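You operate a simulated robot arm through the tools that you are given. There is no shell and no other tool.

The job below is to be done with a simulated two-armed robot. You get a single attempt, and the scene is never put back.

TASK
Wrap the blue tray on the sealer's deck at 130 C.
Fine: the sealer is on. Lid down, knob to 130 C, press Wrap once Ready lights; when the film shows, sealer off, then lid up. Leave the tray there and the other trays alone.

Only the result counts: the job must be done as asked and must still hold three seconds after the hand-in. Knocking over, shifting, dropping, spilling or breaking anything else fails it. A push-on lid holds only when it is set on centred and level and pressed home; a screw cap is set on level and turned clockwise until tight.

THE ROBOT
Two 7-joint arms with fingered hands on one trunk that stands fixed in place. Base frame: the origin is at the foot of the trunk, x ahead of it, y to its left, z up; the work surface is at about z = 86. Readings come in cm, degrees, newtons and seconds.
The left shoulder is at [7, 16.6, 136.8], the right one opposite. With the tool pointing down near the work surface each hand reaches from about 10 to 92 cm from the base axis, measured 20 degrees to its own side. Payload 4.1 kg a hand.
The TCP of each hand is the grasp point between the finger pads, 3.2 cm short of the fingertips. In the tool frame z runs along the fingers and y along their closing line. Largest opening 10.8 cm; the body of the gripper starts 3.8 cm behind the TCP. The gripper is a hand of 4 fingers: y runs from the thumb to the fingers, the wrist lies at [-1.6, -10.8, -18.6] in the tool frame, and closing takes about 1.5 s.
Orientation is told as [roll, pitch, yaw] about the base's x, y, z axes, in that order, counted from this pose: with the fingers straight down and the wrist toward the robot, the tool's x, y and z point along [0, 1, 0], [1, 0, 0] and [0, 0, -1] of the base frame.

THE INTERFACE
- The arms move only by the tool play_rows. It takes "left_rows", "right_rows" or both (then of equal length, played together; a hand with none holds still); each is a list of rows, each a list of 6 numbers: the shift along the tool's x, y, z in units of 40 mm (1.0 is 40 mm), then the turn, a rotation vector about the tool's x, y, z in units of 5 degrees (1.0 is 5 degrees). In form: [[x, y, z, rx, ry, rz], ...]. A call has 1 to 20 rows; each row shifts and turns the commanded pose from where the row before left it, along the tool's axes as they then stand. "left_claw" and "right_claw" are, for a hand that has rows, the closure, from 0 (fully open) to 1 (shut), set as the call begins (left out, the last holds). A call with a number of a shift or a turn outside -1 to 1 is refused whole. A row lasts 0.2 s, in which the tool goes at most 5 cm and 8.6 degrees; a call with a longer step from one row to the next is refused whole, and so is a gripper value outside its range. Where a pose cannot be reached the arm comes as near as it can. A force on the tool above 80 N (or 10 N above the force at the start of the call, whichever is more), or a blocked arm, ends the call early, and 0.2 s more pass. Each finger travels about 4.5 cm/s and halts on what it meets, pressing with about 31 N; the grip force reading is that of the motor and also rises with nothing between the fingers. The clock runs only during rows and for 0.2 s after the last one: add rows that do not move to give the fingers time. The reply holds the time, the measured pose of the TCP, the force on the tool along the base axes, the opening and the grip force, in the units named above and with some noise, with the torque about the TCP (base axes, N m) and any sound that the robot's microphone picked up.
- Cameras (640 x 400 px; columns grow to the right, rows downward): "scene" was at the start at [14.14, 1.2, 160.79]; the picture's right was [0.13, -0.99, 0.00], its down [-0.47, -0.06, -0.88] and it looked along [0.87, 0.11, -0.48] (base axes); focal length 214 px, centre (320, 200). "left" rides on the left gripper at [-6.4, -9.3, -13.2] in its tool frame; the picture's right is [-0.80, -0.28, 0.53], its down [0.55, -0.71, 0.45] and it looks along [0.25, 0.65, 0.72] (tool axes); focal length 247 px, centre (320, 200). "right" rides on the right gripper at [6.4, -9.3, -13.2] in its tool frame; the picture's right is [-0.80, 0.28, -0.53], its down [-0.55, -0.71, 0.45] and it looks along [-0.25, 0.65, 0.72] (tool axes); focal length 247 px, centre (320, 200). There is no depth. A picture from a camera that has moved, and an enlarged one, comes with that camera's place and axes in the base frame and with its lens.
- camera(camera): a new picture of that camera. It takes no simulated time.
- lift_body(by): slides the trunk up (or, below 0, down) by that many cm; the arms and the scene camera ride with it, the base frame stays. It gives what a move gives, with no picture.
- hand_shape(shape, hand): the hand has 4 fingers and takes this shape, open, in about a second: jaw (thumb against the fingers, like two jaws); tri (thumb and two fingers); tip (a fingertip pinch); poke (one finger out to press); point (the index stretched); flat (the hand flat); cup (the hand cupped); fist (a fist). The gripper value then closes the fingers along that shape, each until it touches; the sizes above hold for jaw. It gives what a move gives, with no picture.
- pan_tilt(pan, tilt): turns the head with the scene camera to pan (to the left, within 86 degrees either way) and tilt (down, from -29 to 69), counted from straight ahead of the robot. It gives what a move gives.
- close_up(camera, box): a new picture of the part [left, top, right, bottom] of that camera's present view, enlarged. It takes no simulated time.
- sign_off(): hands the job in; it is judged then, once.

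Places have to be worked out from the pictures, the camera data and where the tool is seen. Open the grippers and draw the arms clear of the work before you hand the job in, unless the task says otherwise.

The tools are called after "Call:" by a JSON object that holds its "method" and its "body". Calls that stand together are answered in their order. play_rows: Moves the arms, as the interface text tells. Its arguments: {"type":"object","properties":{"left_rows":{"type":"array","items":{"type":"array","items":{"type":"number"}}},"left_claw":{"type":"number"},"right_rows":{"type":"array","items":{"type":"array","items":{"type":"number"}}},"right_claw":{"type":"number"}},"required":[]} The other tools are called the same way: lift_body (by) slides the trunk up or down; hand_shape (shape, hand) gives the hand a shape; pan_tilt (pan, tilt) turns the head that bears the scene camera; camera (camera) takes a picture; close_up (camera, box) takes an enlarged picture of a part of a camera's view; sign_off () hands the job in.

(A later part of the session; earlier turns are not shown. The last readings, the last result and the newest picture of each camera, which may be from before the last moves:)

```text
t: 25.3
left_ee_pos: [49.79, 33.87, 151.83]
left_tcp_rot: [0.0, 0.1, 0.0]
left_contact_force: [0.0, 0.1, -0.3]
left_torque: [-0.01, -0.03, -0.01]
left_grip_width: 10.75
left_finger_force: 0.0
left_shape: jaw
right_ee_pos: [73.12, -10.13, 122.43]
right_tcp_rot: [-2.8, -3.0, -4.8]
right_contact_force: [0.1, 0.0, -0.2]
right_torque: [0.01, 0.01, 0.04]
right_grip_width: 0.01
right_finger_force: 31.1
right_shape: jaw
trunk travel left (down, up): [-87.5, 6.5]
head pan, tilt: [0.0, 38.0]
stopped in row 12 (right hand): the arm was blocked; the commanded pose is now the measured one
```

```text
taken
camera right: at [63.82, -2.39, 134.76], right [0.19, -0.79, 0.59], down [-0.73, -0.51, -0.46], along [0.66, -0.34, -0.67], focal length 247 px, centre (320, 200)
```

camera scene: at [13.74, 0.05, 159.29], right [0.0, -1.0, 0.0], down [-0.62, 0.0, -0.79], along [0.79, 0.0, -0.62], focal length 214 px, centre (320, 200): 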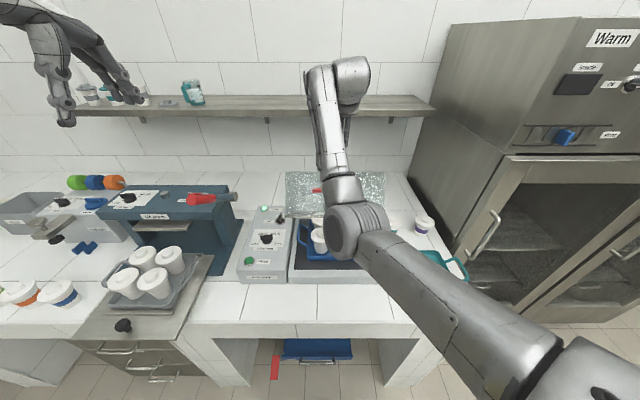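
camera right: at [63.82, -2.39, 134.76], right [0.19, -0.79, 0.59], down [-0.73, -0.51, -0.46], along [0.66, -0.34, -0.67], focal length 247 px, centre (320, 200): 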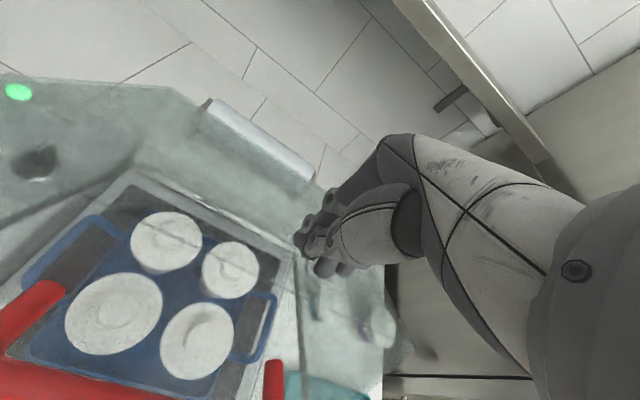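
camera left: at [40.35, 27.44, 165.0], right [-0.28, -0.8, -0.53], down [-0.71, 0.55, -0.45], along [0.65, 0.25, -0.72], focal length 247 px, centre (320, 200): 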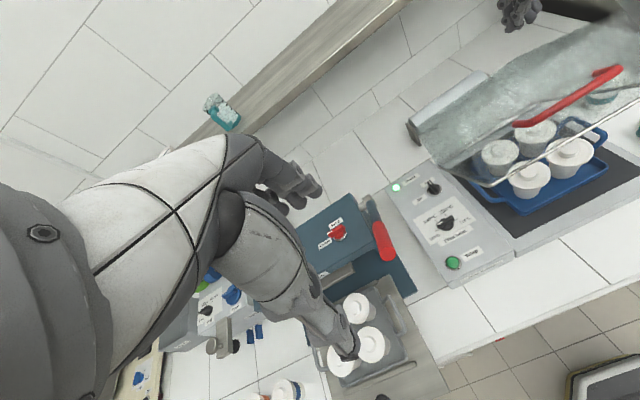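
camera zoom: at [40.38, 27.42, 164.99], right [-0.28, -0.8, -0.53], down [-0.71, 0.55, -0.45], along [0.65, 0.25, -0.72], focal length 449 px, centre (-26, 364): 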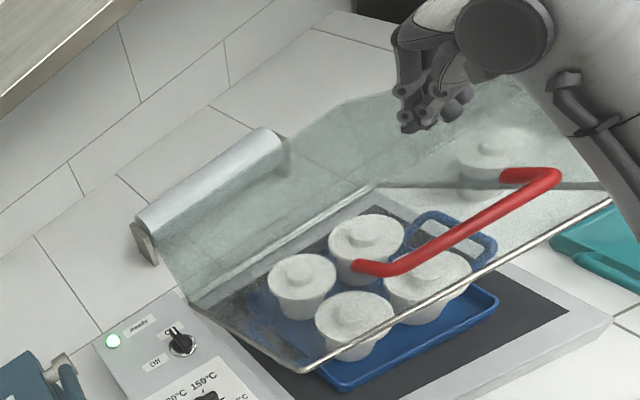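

The arm was blocked again with a drift to y≈-10 and no tool force, so this looks like a joint or self-collision limit and not the scene. The lid did move further down. I'll look at the arm posture.

Call:
{"method": "camera", "body": {"camera": "scene"}}

Call:
{"method": "pan_tilt", "body": {"pan": -45, "tilt": 50}}

Call:
{"method": "camera", "body": {"camera": "scene"}}

```text
taken
camera scene: at [13.75, 0.03, 159.29], right [0.0, -1.0, 0.0], down [-0.62, 0.0, -0.79], along [0.79, 0.0, -0.62], focal length 214 px, centre (320, 200)
```

scene: 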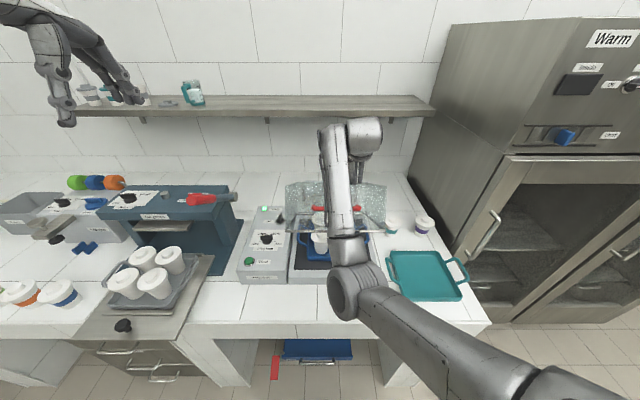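

```text
t: 26.4
left_ee_pos: [49.63, 33.97, 151.88]
left_tcp_rot: [0.0, 0.0, 0.0]
left_contact_force: [0.3, 0.5, -0.3]
left_torque: [0.05, -0.01, 0.02]
left_grip_width: 10.78
left_finger_force: 0.2
left_shape: jaw
right_ee_pos: [73.18, -10.18, 122.48]
right_tcp_rot: [-2.9, -2.9, -4.8]
right_contact_force: [0.0, -0.3, 0.3]
right_torque: [0.02, -0.02, 0.0]
right_grip_width: 0.04
right_finger_force: 31.5
right_shape: jaw
trunk travel left (down, up): [-87.5, 6.5]
head pan, tilt: [-45.0, 50.0]
```

```text
taken
camera scene: at [10.56, -5.39, 157.58], right [-0.71, -0.71, 0.0], down [-0.54, 0.54, -0.64], along [0.45, -0.45, -0.77], focal length 214 px, centre (320, 200)
```

scene: 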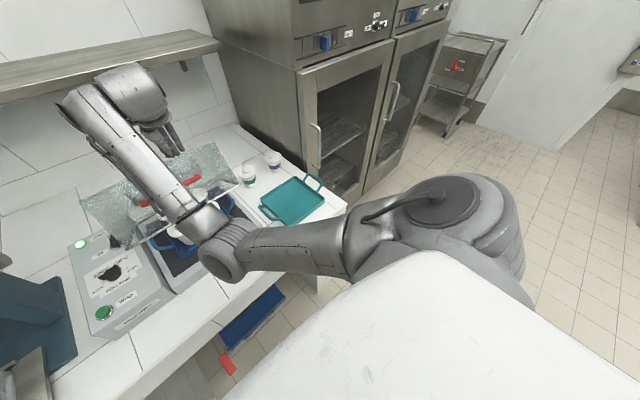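

The upper arm reaches across the chest with the elbow in the middle, so the inward shoulder limit is what's blocking me. I'll lift off and move the hand out to the right and back to let the elbow swing outward, then press the lid further right with the hand yawed.

Call:
{"method": "play_rows", "body": {"right_rows": [[-0.1, 0, -0.6, 0, 0, 0], [-0.2, 0, -0.7, 0, 0, 0], [-0.5, -0.2, -0.6, 0, 0, 0], [-0.6, -0.2, -0.6, 0, 0, 0], [-0.7, -0.3, -0.5, 0, 0, 0], [-0.7, -0.3, -0.5, 0, 0, 0], [-0.7, -0.3, -0.4, 0, 0, 0], [-0.7, -0.3, -0.4, 0, 0, 0], [-0.6, -0.3, -0.3, 0, 0, 0], [0, 0, 0, 0, 0, 0]]}}

Call:
{"method": "camera", "body": {"camera": "scene"}}

```text
t: 28.6
left_ee_pos: [49.74, 33.99, 151.7]
left_tcp_rot: [0.0, 0.0, 0.0]
left_contact_force: [-0.1, -0.8, 0.2]
left_torque: [0.03, 0.03, -0.04]
left_grip_width: 10.77
left_finger_force: 0.1
left_shape: jaw
right_ee_pos: [63.05, -27.48, 141.24]
right_tcp_rot: [-2.9, -2.8, -4.4]
right_contact_force: [-0.5, 0.9, -0.2]
right_torque: [-0.02, 0.02, -0.03]
right_grip_width: 0.01
right_finger_force: 31.2
right_shape: jaw
trunk travel left (down, up): [-87.5, 6.5]
head pan, tilt: [-45.0, 50.0]
```

```text
taken
camera scene: at [10.57, -5.38, 157.58], right [-0.71, -0.71, 0.0], down [-0.54, 0.54, -0.64], along [0.45, -0.45, -0.77], focal length 214 px, centre (320, 200)
```

scene: 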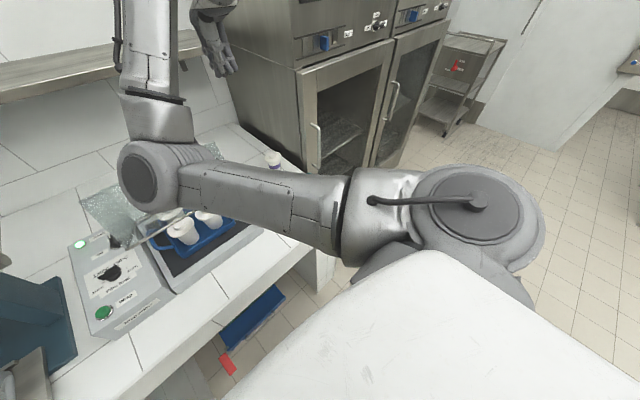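

The elbow is still inward even with the hand at y≈-27. I'll yaw the hand counter-clockwise in free air, with the wrist going out to the right, so the forearm and elbow come round to the outside.

Call:
{"method": "play_rows", "body": {"right_rows": [[-0.2, -0.4, 0, 0, 0, -1], [-0.2, -0.4, 0, 0, 0, -1], [-0.1, -0.4, 0, 0, 0, -1], [-0.1, -0.4, 0, 0, 0, -1], [0, -0.4, 0, 0, 0, -1], [0, -0.4, 0, 0, 0, -1], [0, 0, 0, 0, 0, -1], [0, 0, 0, 0, 0, -1], [0, 0, 0, 0, 0, -1], [0, 0, 0, 0, 0, -1], [0, 0, 0, 0, 0, -1], [0, 0, 0, 0, 0, -1], [0, 0, 0, 0, 0, 0]], "right_claw": 0.6}}

Call:
{"method": "camera", "body": {"camera": "scene"}}

```text
t: 31.4
left_ee_pos: [49.57, 33.94, 151.83]
left_tcp_rot: [0.0, 0.0, 0.0]
left_contact_force: [1.2, -0.3, -0.2]
left_torque: [0.01, -0.04, -0.05]
left_grip_width: 10.79
left_finger_force: 0.0
left_shape: jaw
right_ee_pos: [53.67, -31.32, 141.01]
right_tcp_rot: [-3.9, 0.9, 55.5]
right_contact_force: [-0.1, -0.4, 0.0]
right_torque: [0.03, 0.02, 0.02]
right_grip_width: 4.31
right_finger_force: 0.1
right_shape: jaw
trunk travel left (down, up): [-87.5, 6.5]
head pan, tilt: [-45.0, 50.0]
```

```text
taken
camera scene: at [10.56, -5.4, 157.58], right [-0.71, -0.71, 0.0], down [-0.54, 0.54, -0.64], along [0.45, -0.45, -0.77], focal length 214 px, centre (320, 200)
```

scene: 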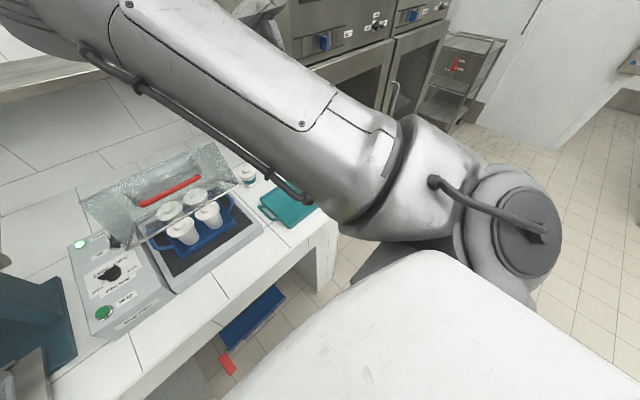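

The elbow is rising over the front as I yaw. I'll keep yawing a little further while bringing the hand back, and watch whether the elbow swings to the outside.

Call:
{"method": "play_rows", "body": {"right_rows": [[0, 0, 0, 0, 0, -1], [0, 0, 0, 0, 0, -1], [0, 0, 0, 0, 0, -1], [0, 0, 0, 0, 0, -1], [0, 0, 0, 0, 0, -1], [0, 0, 0, 0, 0, -1], [0, 0, 0, 0, 0, -1], [0, 0, 0, 0, 0, 0]]}}

Call:
{"method": "camera", "body": {"camera": "scene"}}

```text
t: 33.2
left_ee_pos: [49.7, 33.98, 151.8]
left_tcp_rot: [0.0, 0.0, 0.0]
left_contact_force: [0.2, -1.2, 0.5]
left_torque: [0.01, -0.01, 0.03]
left_grip_width: 10.75
left_finger_force: 0.0
left_shape: jaw
right_ee_pos: [53.77, -31.36, 141.05]
right_tcp_rot: [-2.6, 3.1, 90.6]
right_contact_force: [0.1, 0.0, 0.2]
right_torque: [-0.02, 0.0, 0.0]
right_grip_width: 4.33
right_finger_force: 0.2
right_shape: jaw
trunk travel left (down, up): [-87.5, 6.5]
head pan, tilt: [-45.0, 50.0]
```

```text
taken
camera scene: at [10.55, -5.41, 157.58], right [-0.71, -0.71, 0.0], down [-0.54, 0.54, -0.64], along [0.45, -0.45, -0.77], focal length 214 px, centre (320, 200)
```

scene: 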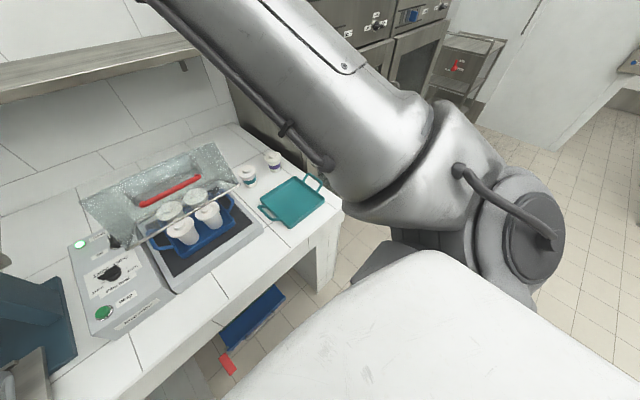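

The elbow has now swung up and clear of the chest. Keeping this yaw of about 90°, I'll bring the hand above the lid near y≈-12 and check the posture and lid.

Call:
{"method": "play_rows", "body": {"right_rows": [[-0.7, 0.6, 0.1, 0, 0, 0], [-0.8, 0.7, 0.1, 0, 0, 0], [-0.8, 0.7, 0.1, 0, 0, 0], [-0.8, 0.7, 0.1, 0, 0, 0], [-0.8, 0.7, 0.1, 0, 0, 0], [-0.8, 0.7, 0.1, 0, 0, 0], [-0.6, 0.5, 0.3, 0, 0, 0], [0, 0, 0.5, 0, 0, 0], [0, 0, 0, 0, 0, 0]], "right_claw": 1}}

Call:
{"method": "camera", "body": {"camera": "scene"}}

Call:
{"method": "camera", "body": {"camera": "right"}}

Call:
{"method": "camera", "body": {"camera": "left"}}

```text
t: 35.2
left_ee_pos: [49.52, 33.93, 151.87]
left_tcp_rot: [0.0, 0.0, 0.0]
left_contact_force: [-0.4, -0.5, -0.3]
left_torque: [-0.01, -0.01, 0.01]
left_grip_width: 10.74
left_finger_force: 0.1
left_shape: jaw
right_ee_pos: [75.05, -12.92, 135.53]
right_tcp_rot: [-2.5, 3.0, 90.5]
right_contact_force: [-0.2, -0.1, -0.1]
right_torque: [0.02, -0.02, -0.02]
right_grip_width: 0.0
right_finger_force: 31.4
right_shape: jaw
trunk travel left (down, up): [-87.5, 6.5]
head pan, tilt: [-45.0, 50.0]
```

```text
taken
camera scene: at [10.51, -5.38, 157.59], right [-0.71, -0.71, 0.0], down [-0.54, 0.54, -0.64], along [0.45, -0.45, -0.77], focal length 214 px, centre (320, 200)
```

scene: 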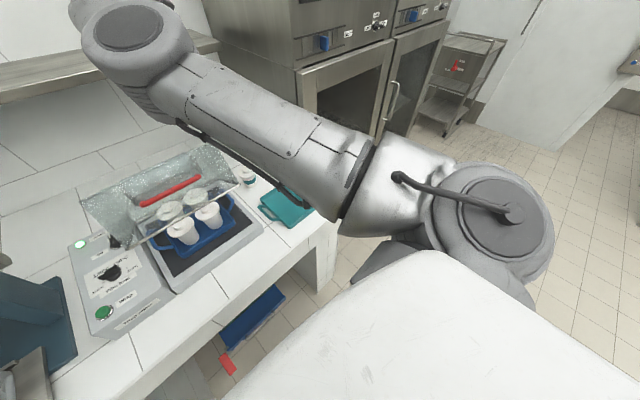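

```text
taken
camera right: at [68.08, -21.59, 148.77], right [0.77, 0.32, 0.55], down [0.57, -0.72, -0.38], along [0.28, 0.61, -0.74], focal length 247 px, centre (320, 200)
```

right: 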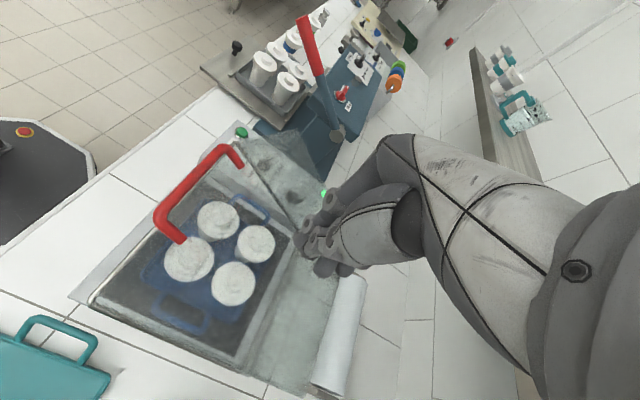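

```text
taken
camera left: at [40.3, 27.46, 165.01], right [-0.28, -0.8, -0.53], down [-0.71, 0.55, -0.45], along [0.65, 0.25, -0.72], focal length 247 px, centre (320, 200)
```

left: 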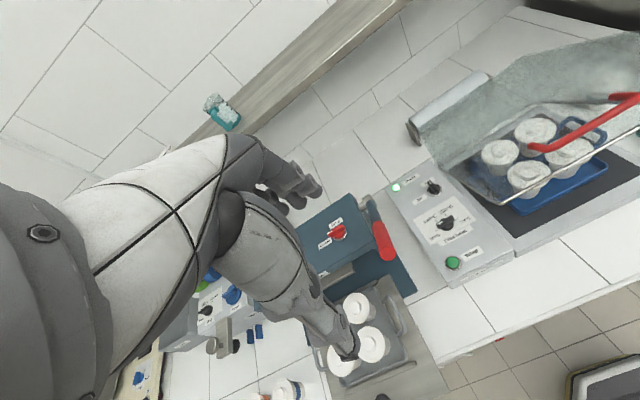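

The hand is over the lid with a good view, and there's room around the elbow. The lid has about 29° left to go. I'll lower the fingertips onto the lid's top and press along its arc, watching the force.

Call:
{"method": "play_rows", "body": {"right_rows": [[0.097, 0, 0.875, 0, 0, 0], [0.097, 0, 0.875, 0, 0, 0], [0.097, 0, 0.875, 0, 0, 0], [0.097, 0, 0.6, 0, 0, 0], [0, 0, 0.3, 0, 0, 0], [0, 0, 0.3, 0, 0, 0], [0.3, 0, 0.2125, 0, 0, 0], [0.3, 0, 0.2125, 0, 0, 0], [0.275, 0, 0.25, 0, 0, 0], [0.275, 0, 0.25, 0, 0, 0], [0, 0, 0, 0, 0, 0]]}}

Call:
{"method": "camera", "body": {"camera": "right"}}

Call:
{"method": "camera", "body": {"camera": "left"}}

```text
t: 37.6
left_ee_pos: [49.61, 33.87, 151.79]
left_tcp_rot: [0.0, 0.0, 0.0]
left_contact_force: [-0.4, 0.5, 0.3]
left_torque: [0.01, -0.01, -0.02]
left_grip_width: 10.75
left_finger_force: 0.0
left_shape: jaw
right_ee_pos: [69.69, -13.99, 116.13]
right_tcp_rot: [-2.7, 3.1, 90.5]
right_contact_force: [0.0, -0.2, 0.6]
right_torque: [-0.01, -0.01, 0.04]
right_grip_width: 0.0
right_finger_force: 30.9
right_shape: jaw
trunk travel left (down, up): [-87.5, 6.5]
head pan, tilt: [-45.0, 50.0]
```

```text
taken
camera right: at [62.78, -22.62, 129.43], right [0.77, 0.32, 0.55], down [0.57, -0.72, -0.39], along [0.28, 0.61, -0.74], focal length 247 px, centre (320, 200)
```

right: 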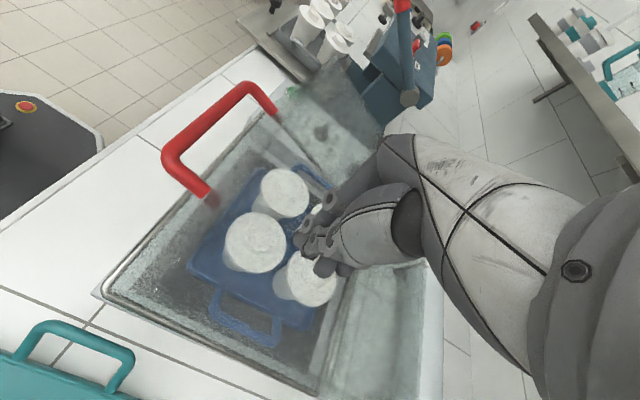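

```text
taken
camera left: at [40.36, 27.42, 165.0], right [-0.28, -0.8, -0.53], down [-0.71, 0.55, -0.45], along [0.65, 0.25, -0.72], focal length 247 px, centre (320, 200)
```

left: 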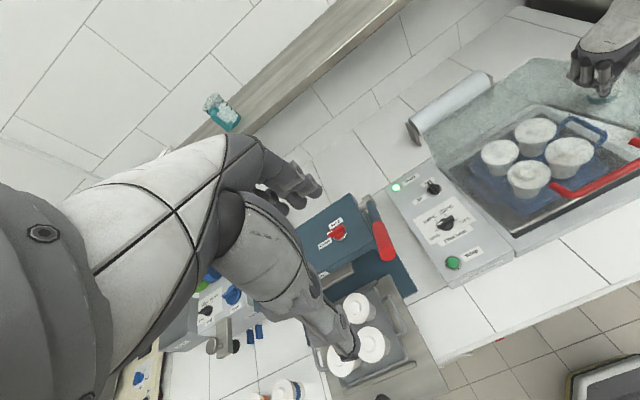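

The lid is nearly shut and follows with hardly any force. I'll press on along the arc until I meet resistance.

Call:
{"method": "play_rows", "body": {"right_rows": [[0.25, 0, 0.275, 0, 0, 0], [0.25, 0, 0.275, 0, 0, 0], [0.2125, 0, 0.3, 0, 0, 0], [0.2, 0, 0.3, 0, 0, 0], [0.1, 0, 0.2, 0, 0, 0], [0, 0, 0, 0, 0, 0]]}}

Call:
{"method": "camera", "body": {"camera": "right"}}

Call:
{"method": "camera", "body": {"camera": "left"}}

```text
t: 39.0
left_ee_pos: [49.67, 33.97, 151.86]
left_tcp_rot: [0.0, 0.1, 0.1]
left_contact_force: [0.1, -0.8, -1.1]
left_torque: [-0.03, -0.02, 0.0]
left_grip_width: 10.75
left_finger_force: 0.1
left_shape: jaw
right_ee_pos: [66.05, -14.48, 110.88]
right_tcp_rot: [-2.6, 3.0, 90.4]
right_contact_force: [0.0, -0.4, 0.7]
right_torque: [-0.04, 0.01, 0.0]
right_grip_width: 0.0
right_finger_force: 31.3
right_shape: jaw
trunk travel left (down, up): [-87.5, 6.5]
head pan, tilt: [-45.0, 50.0]
```

```text
taken
camera right: at [58.98, -23.07, 124.04], right [0.77, 0.32, 0.55], down [0.57, -0.72, -0.38], along [0.28, 0.61, -0.74], focal length 247 px, centre (320, 200)
```

right: 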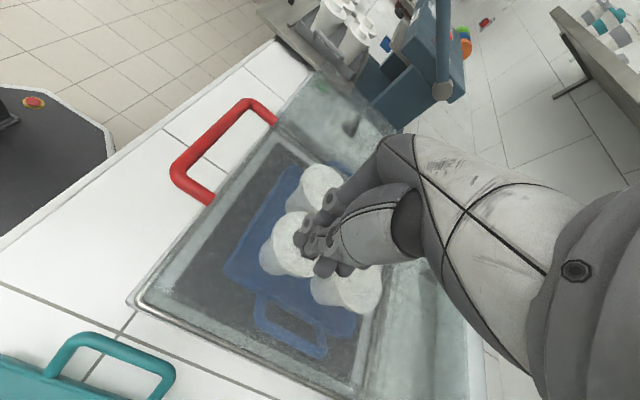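

```text
taken
camera left: at [40.34, 27.41, 165.01], right [-0.28, -0.8, -0.53], down [-0.71, 0.55, -0.45], along [0.65, 0.25, -0.72], focal length 247 px, centre (320, 200)
```

left: 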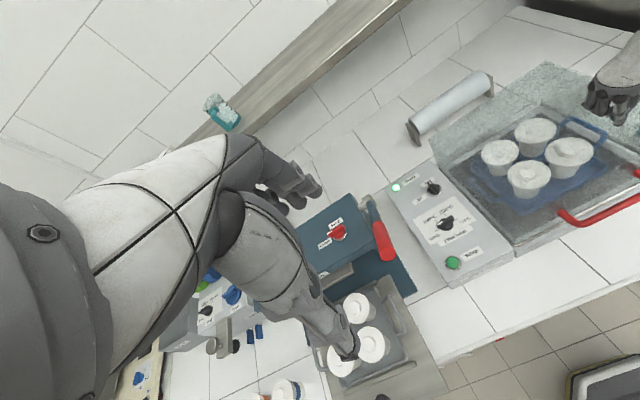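

The lid looks almost closed. I'll press straight down in small steps to seat it, until the force rises.

Call:
{"method": "play_rows", "body": {"right_rows": [[0.06, 0, 0.15, 0, 0, 0], [0.06, 0, 0.15, 0, 0, 0], [0.03, 0, 0.15, 0, 0, 0], [0, 0, 0.15, 0, 0, 0], [0, 0, 0, 0, 0, 0]]}}

Call:
{"method": "camera", "body": {"camera": "right"}}

Call:
{"method": "close_up", "body": {"camera": "left", "box": [380, 40, 640, 280]}}

```text
t: 40.2
left_ee_pos: [48.9, 34.23, 151.96]
left_tcp_rot: [-0.2, -0.3, 0.0]
left_contact_force: [0.2, -0.6, 0.8]
left_torque: [-0.01, 0.02, -0.02]
left_grip_width: 10.77
left_finger_force: 0.1
left_shape: jaw
right_ee_pos: [65.61, -14.83, 109.82]
right_tcp_rot: [-4.1, 3.4, 89.8]
right_contact_force: [9.7, 8.7, 60.4]
right_torque: [0.76, 0.07, -0.11]
right_grip_width: 0.0
right_finger_force: 30.7
right_shape: jaw
trunk travel left (down, up): [-87.5, 6.5]
head pan, tilt: [-45.0, 50.0]
```

```text
taken
camera right: at [58.26, -23.32, 122.96], right [0.76, 0.31, 0.57], down [0.58, -0.73, -0.36], along [0.3, 0.61, -0.74], focal length 247 px, centre (320, 200)
```

right: 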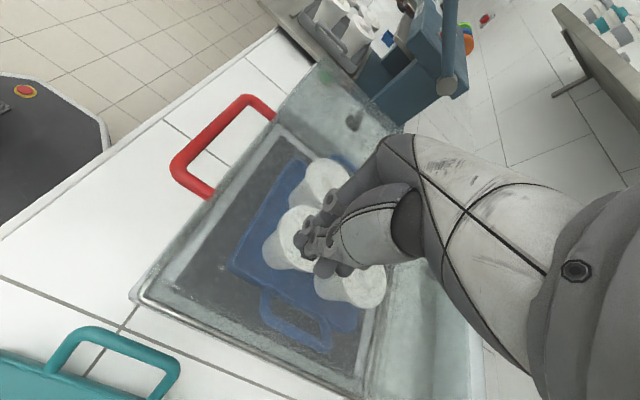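

```text
1.67 times, centred on (510, 160) of left
camera zoom: at [39.57, 27.89, 165.2], right [-0.28, -0.8, -0.53], down [-0.7, 0.55, -0.45], along [0.65, 0.25, -0.72], focal length 412 px, centre (3, 267)
```

zoom: 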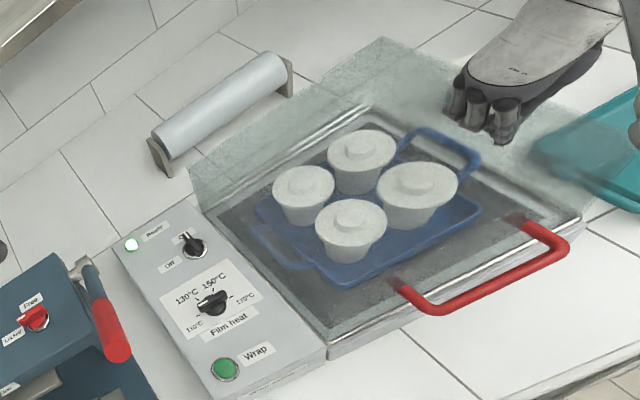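

At about 60 N downward the lid is seated, and both pictures show it closed flat. I'll lift the right hand straight off and park it up to the right.

Call:
{"method": "play_rows", "body": {"right_rows": [[0, 0, -0.15, 0, 0, 0], [0, 0, -0.3, 0, 0, 0], [0, 0, -0.5, 0, 0, 0], [0, 0, -0.7, 0, 0, 0], [0, -0.2, -0.8, 0, 0, 0], [0, -0.4, -0.8, 0, 0, 0], [0, -0.6, -0.8, 0, 0, 0], [0, -0.7, -0.7, 0, 0, 0], [0, -0.7, -0.5, 0, 0, 0], [0, 0, 0, 0, 0, 0]]}}

Call:
{"method": "pan_tilt", "body": {"pan": 5, "tilt": 40}}

Call:
{"method": "camera", "body": {"camera": "scene"}}

Call:
{"method": "close_up", "body": {"camera": "left", "box": [380, 40, 640, 280]}}

```text
t: 42.4
left_ee_pos: [49.53, 33.97, 151.81]
left_tcp_rot: [0.0, 0.0, 0.0]
left_contact_force: [0.5, 0.0, 0.4]
left_torque: [-0.02, 0.01, -0.02]
left_grip_width: 10.75
left_finger_force: 0.0
left_shape: jaw
right_ee_pos: [64.57, -23.76, 129.69]
right_tcp_rot: [-2.7, 3.0, 90.4]
right_contact_force: [0.6, 0.2, -0.9]
right_torque: [-0.02, -0.02, 0.0]
right_grip_width: 0.01
right_finger_force: 31.2
right_shape: jaw
trunk travel left (down, up): [-87.5, 6.5]
head pan, tilt: [-45.0, 50.0]
```

```text
t: 43.6
left_ee_pos: [49.61, 33.95, 151.77]
left_tcp_rot: [0.0, 0.0, -0.1]
left_contact_force: [-0.3, 0.2, -0.4]
left_torque: [0.02, 0.02, 0.05]
left_grip_width: 10.77
left_finger_force: 0.1
left_shape: jaw
right_ee_pos: [64.58, -23.71, 129.66]
right_tcp_rot: [-2.6, 3.0, 90.4]
right_contact_force: [0.7, 0.7, -0.1]
right_torque: [-0.05, -0.01, 0.0]
right_grip_width: 0.0
right_finger_force: 30.5
right_shape: jaw
trunk travel left (down, up): [-87.5, 6.5]
head pan, tilt: [5.0, 40.0]
```

```text
taken
camera scene: at [13.57, 0.76, 159.0], right [0.09, -1.0, 0.0], down [-0.64, -0.06, -0.77], along [0.76, 0.07, -0.64], focal length 214 px, centre (320, 200)
```

scene: 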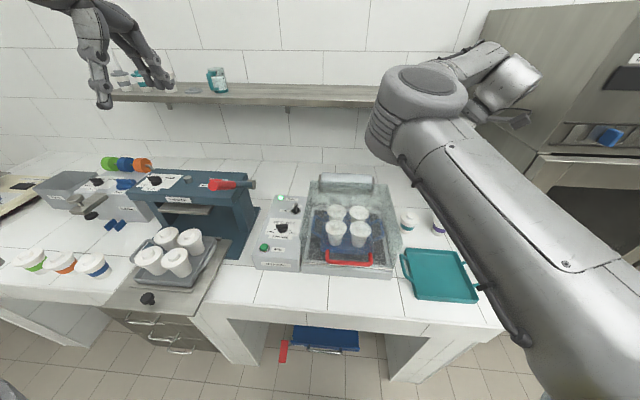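

```text
1.67 times, centred on (510, 160) of left
camera zoom: at [40.35, 27.41, 165.01], right [-0.28, -0.8, -0.53], down [-0.71, 0.55, -0.45], along [0.65, 0.25, -0.72], focal length 412 px, centre (3, 267)
```

zoom: 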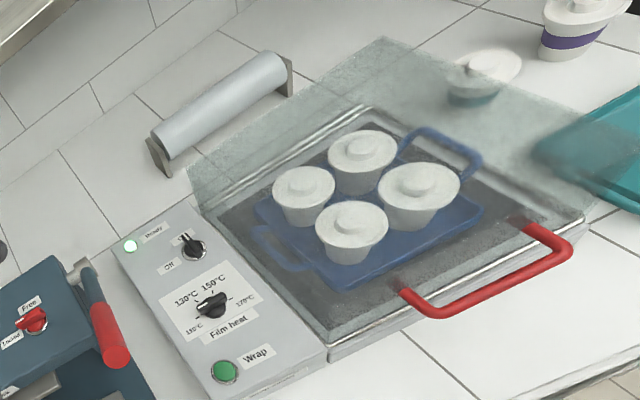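

The lid is shut and the right arm is parked clear. Next I bring the left hand over to above the film-heat knob at about (69.9, 20.4) and look closely before gripping.

Call:
{"method": "play_rows", "body": {"left_rows": [[-0.56, 0.85, 0.3, 0, 0, 0], [-0.56, 0.85, 0.3, 0, 0, 0], [-0.56, 0.85, 0.3, 0, 0, 0], [-0.56, 0.85, 0.3, 0, 0, 0], [-0.56, 0.85, 0.3, 0, 0, 0], [-0.56, 0.83, 0.3, 0, 0, 0], [0, 0, 0.9, 0, 0, 0], [0, 0, 0.9, 0, 0, 0], [0, 0, 0.9, 0, 0, 0], [0, 0, 0.9, 0, 0, 0], [0, 0, 0.9, 0, 0, 0], [0, 0, 0.9, 0, 0, 0], [0, 0, 0.7, 0, 0, 0], [0, 0, 0, 0, 0, 0]], "left_claw": 0.4}}

Call:
{"method": "camera", "body": {"camera": "left"}}

Call:
{"method": "close_up", "body": {"camera": "scene", "box": [220, 130, 340, 280]}}

Call:
{"method": "camera", "body": {"camera": "right"}}

```text
t: 46.6
left_ee_pos: [69.92, 20.44, 120.21]
left_tcp_rot: [-0.1, 0.0, -0.1]
left_contact_force: [1.0, -0.1, -0.2]
left_torque: [0.0, 0.0, 0.02]
left_grip_width: 6.51
left_finger_force: 0.0
left_shape: jaw
right_ee_pos: [64.63, -23.71, 129.83]
right_tcp_rot: [-2.6, 2.9, 90.3]
right_contact_force: [0.3, -0.5, -0.8]
right_torque: [0.03, -0.04, 0.02]
right_grip_width: 0.0
right_finger_force: 30.9
right_shape: jaw
trunk travel left (down, up): [-87.5, 6.5]
head pan, tilt: [5.0, 40.0]
```

```text
taken
camera left: at [60.6, 13.94, 133.37], right [-0.28, -0.8, -0.53], down [-0.71, 0.55, -0.45], along [0.65, 0.25, -0.72], focal length 247 px, centre (320, 200)
```

left: 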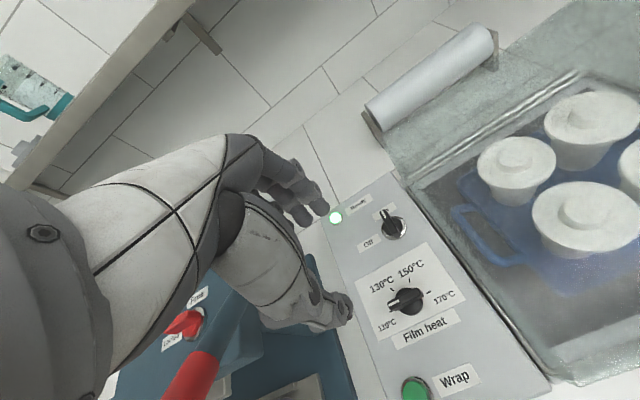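

```text
2.67 times, centred on (280, 205) of scene
camera zoom: at [13.56, 0.77, 159.0], right [0.09, -1.0, 0.0], down [-0.64, -0.06, -0.77], along [0.76, 0.07, -0.64], focal length 572 px, centre (427, 187)
```

zoom: 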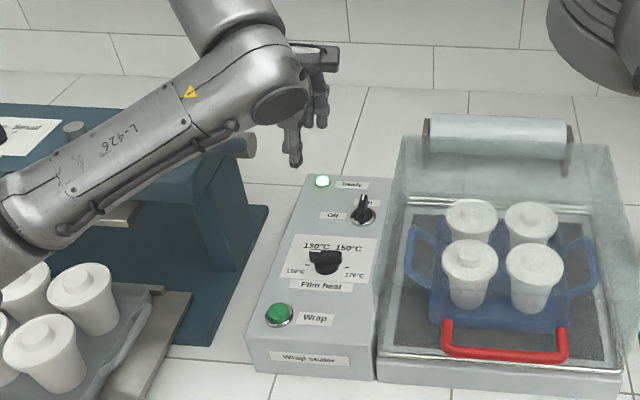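

```text
taken
camera right: at [57.59, -32.38, 142.98], right [0.77, 0.32, 0.55], down [0.57, -0.72, -0.39], along [0.28, 0.61, -0.74], focal length 247 px, centre (320, 200)
```

right: 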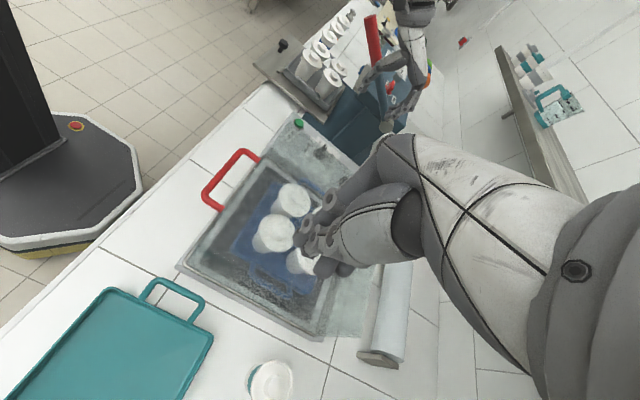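

The knob is in the left camera's view. I'll enlarge it to fix its centre, height and bar direction.

Call:
{"method": "close_up", "body": {"camera": "left", "box": [340, 180, 500, 400]}}

Call:
{"method": "close_up", "body": {"camera": "scene", "box": [255, 185, 310, 265]}}

```text
1.82 times, centred on (420, 290) of left
camera zoom: at [60.6, 13.94, 133.37], right [-0.28, -0.8, -0.53], down [-0.71, 0.55, -0.45], along [0.65, 0.25, -0.72], focal length 449 px, centre (138, 36)
```

zoom: 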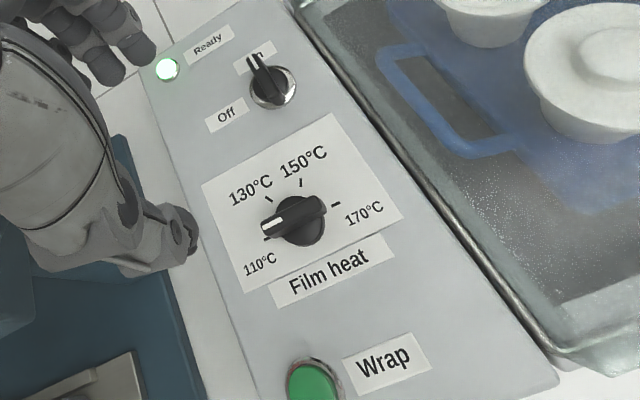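

```text
5.00 times, centred on (282, 225) of scene
camera zoom: at [13.56, 0.77, 159.0], right [0.09, -1.0, 0.0], down [-0.64, -0.06, -0.77], along [0.76, 0.07, -0.64], focal length 1072 px, centre (508, 75)
```

zoom: 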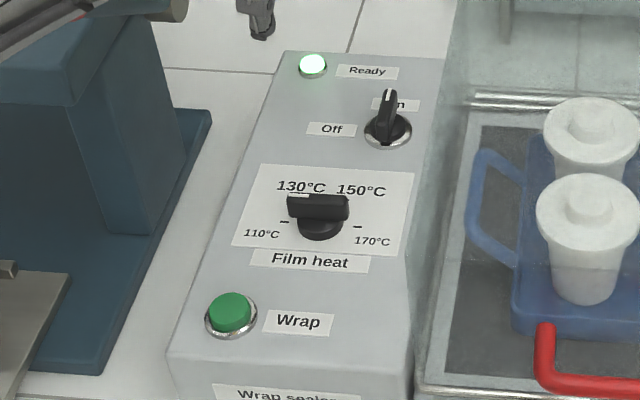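

The knob centre works out at about (69.6, 20.45), with its bar along y, its top at z≈98.2 and the panel at z≈95. I'll come down with the open fingers on either side of the bar, stopping with the tips just above the panel.

Call:
{"method": "play_rows", "body": {"left_rows": [[0, -0.08, 0.7, 0, 0, 0], [0, 0, 0.8, 0, 0, 0], [0, 0, 0.8, 0, 0, 0], [0, 0, 0.8, 0, 0, 0], [0, 0, 0.7, 0, 0, 0], [0, 0, 0.6, 0, 0, 0], [0, 0, 0.4, 0, 0, 0], [0, 0, 0.3, 0, 0, 0], [0, 0, 0, 0, 0, 0]]}}

Call:
{"method": "camera", "body": {"camera": "left"}}

Call:
{"method": "close_up", "body": {"camera": "scene", "box": [240, 170, 330, 280]}}

Call:
{"method": "close_up", "body": {"camera": "right", "box": [240, 0, 460, 180]}}

```text
t: 48.6
left_ee_pos: [69.58, 20.38, 99.79]
left_tcp_rot: [0.0, 0.1, 0.0]
left_contact_force: [0.3, 0.2, -0.2]
left_torque: [0.01, -0.02, -0.01]
left_grip_width: 6.49
left_finger_force: 0.1
left_shape: jaw
right_ee_pos: [64.55, -23.77, 129.69]
right_tcp_rot: [-2.6, 3.0, 90.4]
right_contact_force: [-0.4, 0.6, -0.6]
right_torque: [0.0, -0.04, -0.02]
right_grip_width: 0.01
right_finger_force: 31.2
right_shape: jaw
trunk travel left (down, up): [-87.5, 6.5]
head pan, tilt: [5.0, 40.0]
```

```text
taken
camera left: at [60.37, 13.9, 112.96], right [-0.28, -0.8, -0.53], down [-0.71, 0.55, -0.45], along [0.65, 0.25, -0.72], focal length 247 px, centre (320, 200)
```

left: 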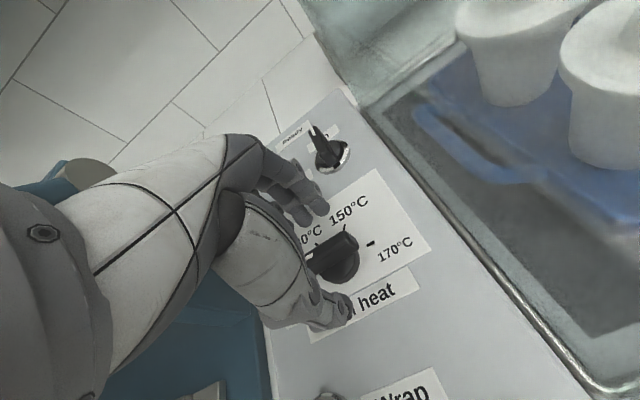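

```text
3.64 times, centred on (285, 225) of scene
camera zoom: at [13.58, 0.77, 159.0], right [0.09, -1.0, 0.0], down [-0.64, -0.06, -0.77], along [0.76, 0.07, -0.64], focal length 780 px, centre (447, 109)
```

zoom: 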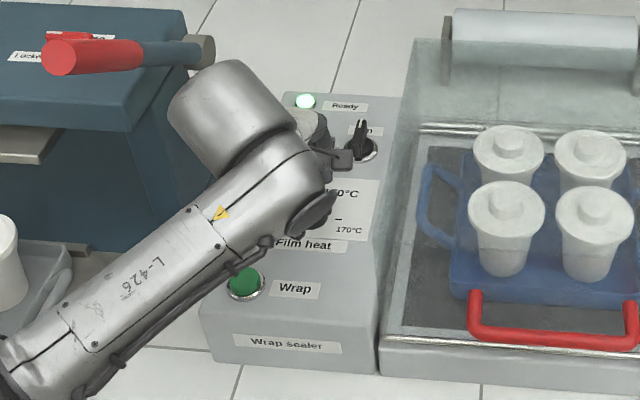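

```text
2.22 times, centred on (350, 90) of right
camera zoom: at [57.6, -32.39, 142.98], right [0.77, 0.32, 0.55], down [0.57, -0.72, -0.39], along [0.28, 0.61, -0.74], focal length 549 px, centre (253, 444)
```

zoom: 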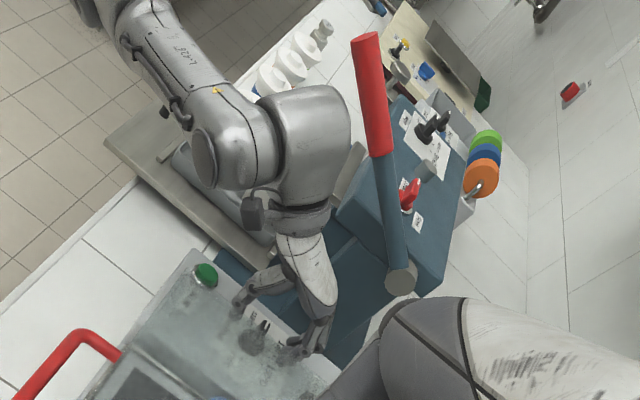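

The hand is centred over the knob, thumb on the near side and fingers on the far side of the bar. I'll go 0.6 cm lower and close on the bar.

Call:
{"method": "play_rows", "body": {"left_rows": [[0, 0, 0.15, 0, 0, 0], [0, 0, 0, 0, 0, 0], [0, 0, 0, 0, 0, 0], [0, 0, 0, 0, 0, 0], [0, 0, 0, 0, 0, 0], [0, 0, 0, 0, 0, 0], [0, 0, 0, 0, 0, 0], [0, 0, 0, 0, 0, 0]], "left_claw": 1}}

Call:
{"method": "camera", "body": {"camera": "left"}}

```text
t: 50.4
left_ee_pos: [69.58, 20.39, 99.16]
left_tcp_rot: [-0.1, 0.1, 0.0]
left_contact_force: [-1.3, 0.4, -1.6]
left_torque: [-0.03, 0.0, -0.04]
left_grip_width: 0.66
left_finger_force: 31.0
left_shape: jaw
right_ee_pos: [64.46, -23.76, 129.7]
right_tcp_rot: [-2.7, 3.0, 90.4]
right_contact_force: [0.5, 0.2, 0.8]
right_torque: [0.02, 0.0, 0.01]
right_grip_width: 0.0
right_finger_force: 30.9
right_shape: jaw
trunk travel left (down, up): [-87.5, 6.5]
head pan, tilt: [5.0, 40.0]
```

```text
taken
camera left: at [60.37, 13.92, 112.35], right [-0.28, -0.8, -0.53], down [-0.71, 0.55, -0.45], along [0.65, 0.25, -0.72], focal length 247 px, centre (320, 200)
```

left: 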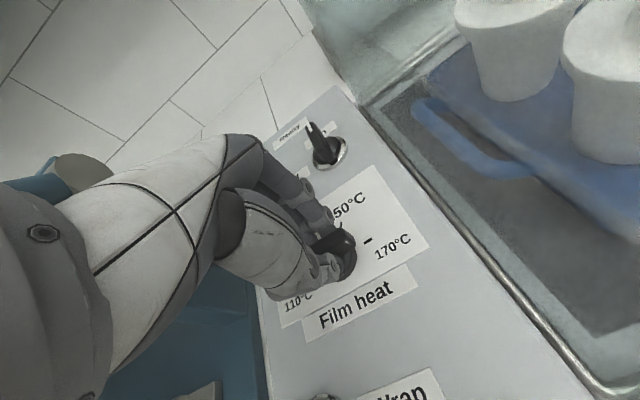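

The bar is gripped at 0.66 cm with small forces. I'll turn clockwise 30° first and check that the knob follows.

Call:
{"method": "play_rows", "body": {"left_rows": [[0, 0, 0, 0, 0, 1], [0, 0, 0, 0, 0, 1], [0, 0, 0, 0, 0, 1], [0, 0, 0, 0, 0, 1], [0, 0, 0, 0, 0, 1], [0, 0, 0, 0, 0, 1], [0, 0, 0, 0, 0, 0]]}}

Call:
{"method": "camera", "body": {"camera": "left"}}

Call:
{"method": "camera", "body": {"camera": "scene"}}

```text
t: 52.0
left_ee_pos: [69.57, 20.47, 99.08]
left_tcp_rot: [0.0, 0.0, -30.0]
left_contact_force: [-3.5, -3.9, -3.7]
left_torque: [-0.1, 0.08, 0.04]
left_grip_width: 0.67
left_finger_force: 31.5
left_shape: jaw
right_ee_pos: [64.55, -23.77, 129.75]
right_tcp_rot: [-2.6, 2.9, 90.5]
right_contact_force: [0.3, 0.0, 0.3]
right_torque: [0.0, 0.01, -0.01]
right_grip_width: 0.0
right_finger_force: 31.2
right_shape: jaw
trunk travel left (down, up): [-87.5, 6.5]
head pan, tilt: [5.0, 40.0]
```

```text
taken
camera left: at [58.35, 19.39, 112.36], right [-0.65, -0.55, -0.53], down [-0.34, 0.83, -0.45], along [0.69, -0.11, -0.72], focal length 247 px, centre (320, 200)
```

left: 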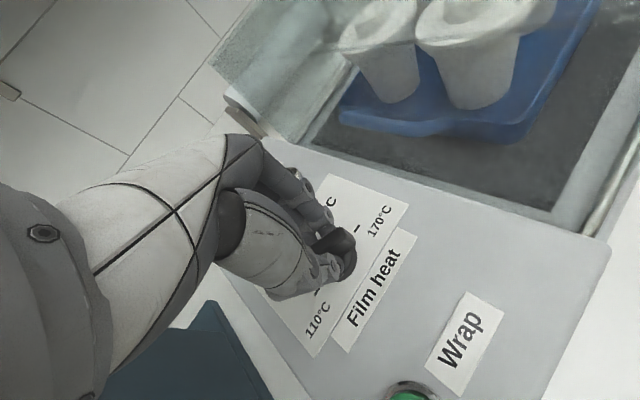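

```text
taken
camera scene: at [13.6, 0.7, 158.99], right [0.09, -1.0, 0.0], down [-0.64, -0.06, -0.77], along [0.76, 0.07, -0.64], focal length 214 px, centre (320, 200)
```

scene: 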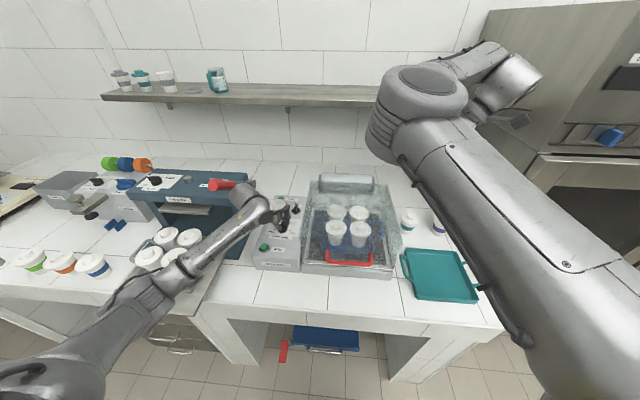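

The knob follows, with only about 4 N and nothing unusual. Turning further swings my left wrist toward the press's red lever, whose end I place near (59, 35, 124). I'll check the clearance from the other cameras before going on.

Call:
{"method": "close_up", "body": {"camera": "right", "box": [240, 0, 460, 180]}}

Call:
{"method": "close_up", "body": {"camera": "scene", "box": [140, 150, 330, 300]}}

```text
2.22 times, centred on (350, 90) of right
camera zoom: at [57.61, -32.45, 142.95], right [0.77, 0.32, 0.55], down [0.57, -0.72, -0.39], along [0.28, 0.61, -0.74], focal length 549 px, centre (253, 444)
```

zoom: 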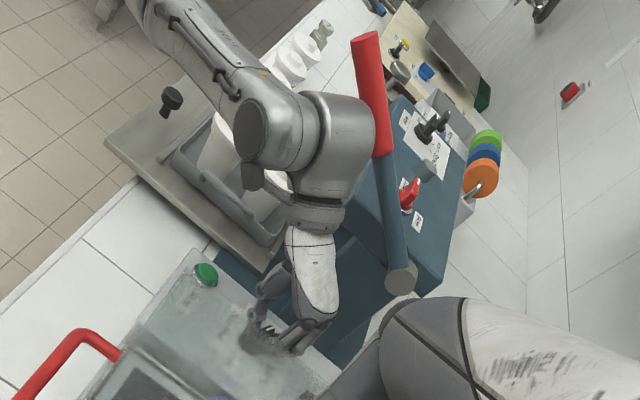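

```text
2.67 times, centred on (235, 225) of scene
camera zoom: at [13.6, 0.7, 158.99], right [0.09, -1.0, 0.0], down [-0.64, -0.06, -0.77], along [0.76, 0.07, -0.64], focal length 572 px, centre (547, 133)
```

zoom: 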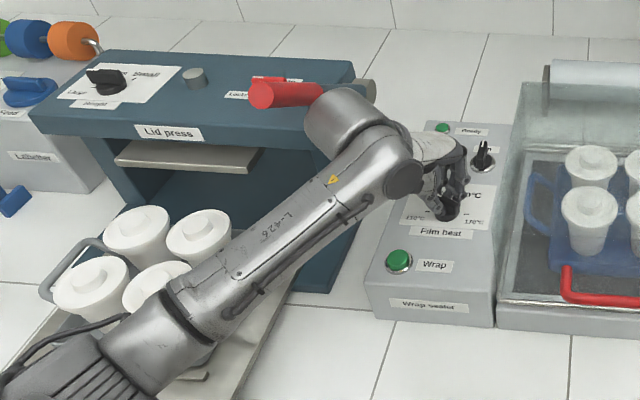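

The wrist housing is only about 1 cm from the lever, so I won't turn any further this way. The Ready light is out now, which fits a changed setting. I'll open the fingers, turn the hand back counter-clockwise around the knob without touching it, and take the bar end-to-end from the other side.

Call:
{"method": "play_rows", "body": {"left_rows": [[0, 0, 0, 0, 0, 0], [0, 0, 0, 0, 0, 0], [0, 0, 0, 0, 0, 0], [0, 0, 0, 0, 0, 0], [0, 0, 0, 0, 0, 0], [0, 0, 0, 0, 0, 0], [0, 0, 0, 0, 0, 0], [0, 0, -0.1, 0, 0, -0.5], [0, 0, -0.1, 0, 0, -1], [0, 0, 0, 0, 0, -1], [0, 0, 0, 0, 0, -1], [0, 0, 0, 0, 0, -1], [0, 0, 0, 0, 0, -1], [0, 0, 0, 0, 0, -1], [0, 0, 0, 0, 0, 0]], "left_claw": 0.33}}

Call:
{"method": "camera", "body": {"camera": "left"}}

Call:
{"method": "close_up", "body": {"camera": "scene", "box": [140, 150, 330, 300]}}

```text
t: 55.2
left_ee_pos: [69.61, 20.53, 100.13]
left_tcp_rot: [0.0, 0.1, 2.6]
left_contact_force: [-0.4, 0.3, -1.2]
left_torque: [0.0, -0.01, 0.02]
left_grip_width: 7.2
left_finger_force: 0.1
left_shape: jaw
right_ee_pos: [64.6, -23.68, 129.65]
right_tcp_rot: [-2.6, 3.0, 90.4]
right_contact_force: [0.0, -0.1, 0.9]
right_torque: [0.01, 0.01, -0.01]
right_grip_width: 0.02
right_finger_force: 31.3
right_shape: jaw
trunk travel left (down, up): [-87.5, 6.5]
head pan, tilt: [5.0, 40.0]
```

```text
taken
camera left: at [60.65, 13.59, 113.19], right [-0.25, -0.81, -0.53], down [-0.73, 0.52, -0.45], along [0.64, 0.28, -0.72], focal length 247 px, centre (320, 200)
```

left: 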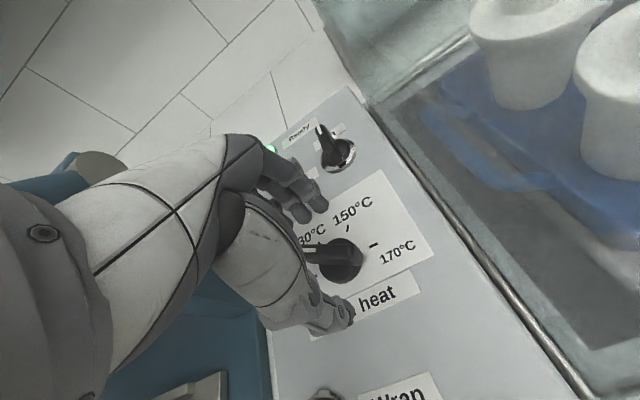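

```text
2.67 times, centred on (235, 225) of scene
camera zoom: at [13.58, 0.8, 159.0], right [0.09, -1.0, 0.0], down [-0.64, -0.06, -0.77], along [0.76, 0.07, -0.64], focal length 572 px, centre (547, 133)
```

zoom: 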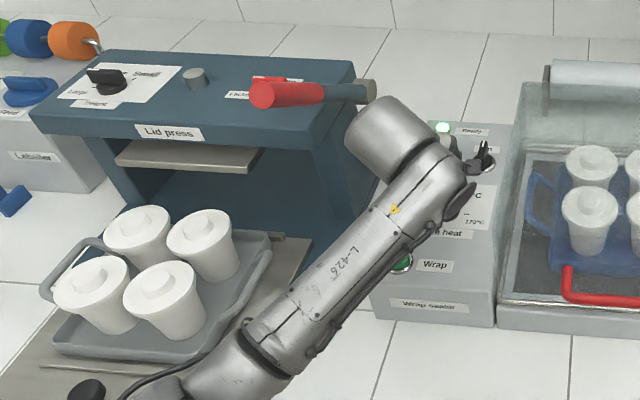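

The bar now points left-forward, partway from 110 to 130. I'll zoom in to measure its angle before taking hold again.

Call:
{"method": "close_up", "body": {"camera": "left", "box": [270, 170, 450, 310]}}

```text
2.86 times, centred on (360, 240) of left
camera zoom: at [60.65, 13.59, 113.19], right [-0.25, -0.81, -0.53], down [-0.73, 0.52, -0.45], along [0.64, 0.28, -0.72], focal length 706 px, centre (206, 86)
```

zoom: 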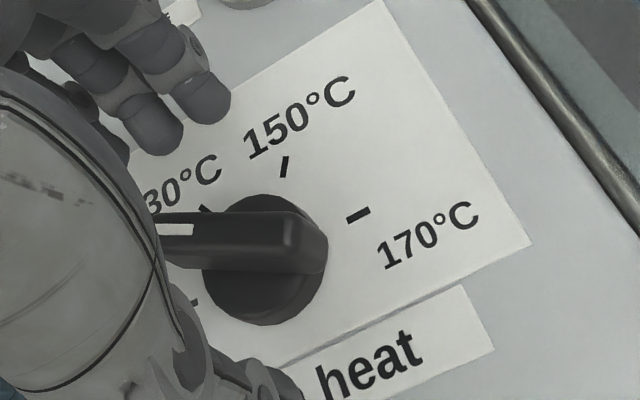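

The bar sits halfway between the 110 and 130 ticks, at about +60°. I'll carry on turning the open hand to yaw ≈ +60 so the jaws line up with the bar's length.

Call:
{"method": "play_rows", "body": {"left_rows": [[0, 0, 0, 0, 0, -1], [0, 0, 0, 0, 0, -1], [0, 0, 0, 0, 0, -1], [0, 0, 0, 0, 0, -1], [0, 0, 0, 0, 0, -1], [0, 0, 0, 0, 0, -1], [0, 0, 0, 0, 0, -1], [0, 0, 0, 0, 0, -1], [0, 0, 0, 0, 0, -1], [0, 0, 0, 0, 0, -1], [0, 0, 0, 0, 0, -1], [0, 0, 0, 0, 0, -0.5], [0, 0, 0, 0, 0, 0]]}}

Call:
{"method": "camera", "body": {"camera": "left"}}

Call:
{"method": "camera", "body": {"camera": "scene"}}

```text
t: 58.0
left_ee_pos: [69.7, 20.53, 100.1]
left_tcp_rot: [0.1, 0.0, 60.1]
left_contact_force: [-0.4, 0.5, 0.6]
left_torque: [0.0, 0.0, -0.03]
left_grip_width: 7.2
left_finger_force: 0.0
left_shape: jaw
right_ee_pos: [64.61, -23.62, 129.8]
right_tcp_rot: [-2.5, 2.9, 90.4]
right_contact_force: [-0.2, 0.4, -0.4]
right_torque: [-0.01, 0.02, -0.01]
right_grip_width: 0.0
right_finger_force: 30.1
right_shape: jaw
trunk travel left (down, up): [-87.5, 6.5]
head pan, tilt: [5.0, 40.0]
```

```text
taken
camera left: at [70.55, 9.18, 113.21], right [0.55, -0.64, -0.53], down [-0.83, -0.34, -0.45], along [0.11, 0.69, -0.72], focal length 247 px, centre (320, 200)
```

left: 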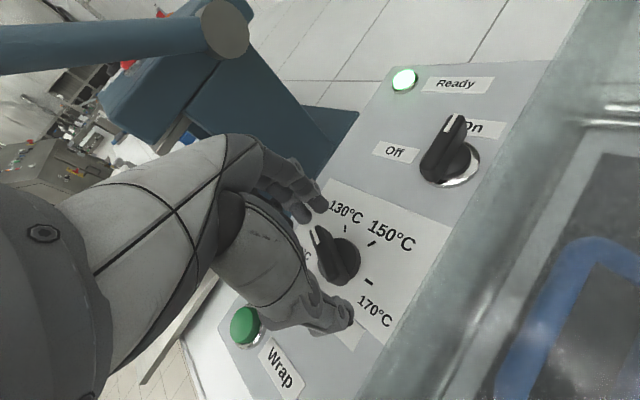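

```text
taken
camera scene: at [13.58, 0.78, 159.0], right [0.09, -1.0, 0.0], down [-0.64, -0.06, -0.77], along [0.76, 0.07, -0.64], focal length 214 px, centre (320, 200)
```

scene: 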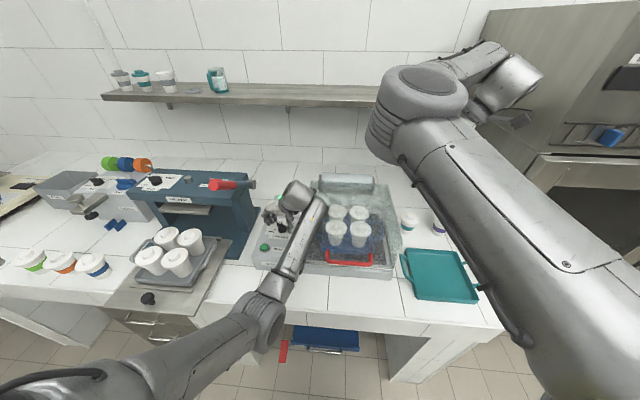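

The hand is turned with the wrist well clear of the lever, and Ready is lit for the in-between setting. I'll zoom in on the bar to check alignment before closing on its ends.

Call:
{"method": "close_up", "body": {"camera": "left", "box": [260, 170, 440, 340]}}

```text
2.35 times, centred on (350, 255) of left
camera zoom: at [70.55, 9.18, 113.21], right [0.55, -0.64, -0.53], down [-0.83, -0.34, -0.45], along [0.11, 0.69, -0.72], focal length 581 px, centre (249, 71)
```

zoom: 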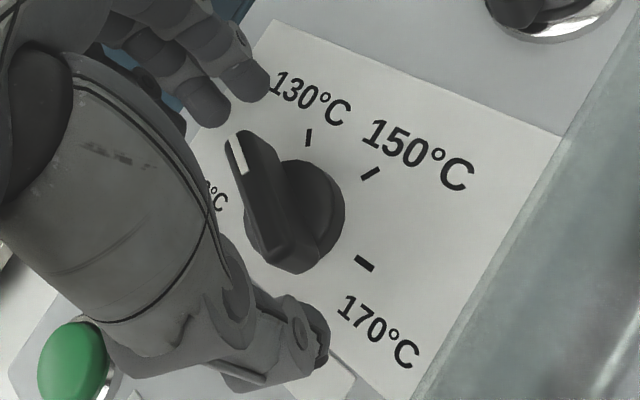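

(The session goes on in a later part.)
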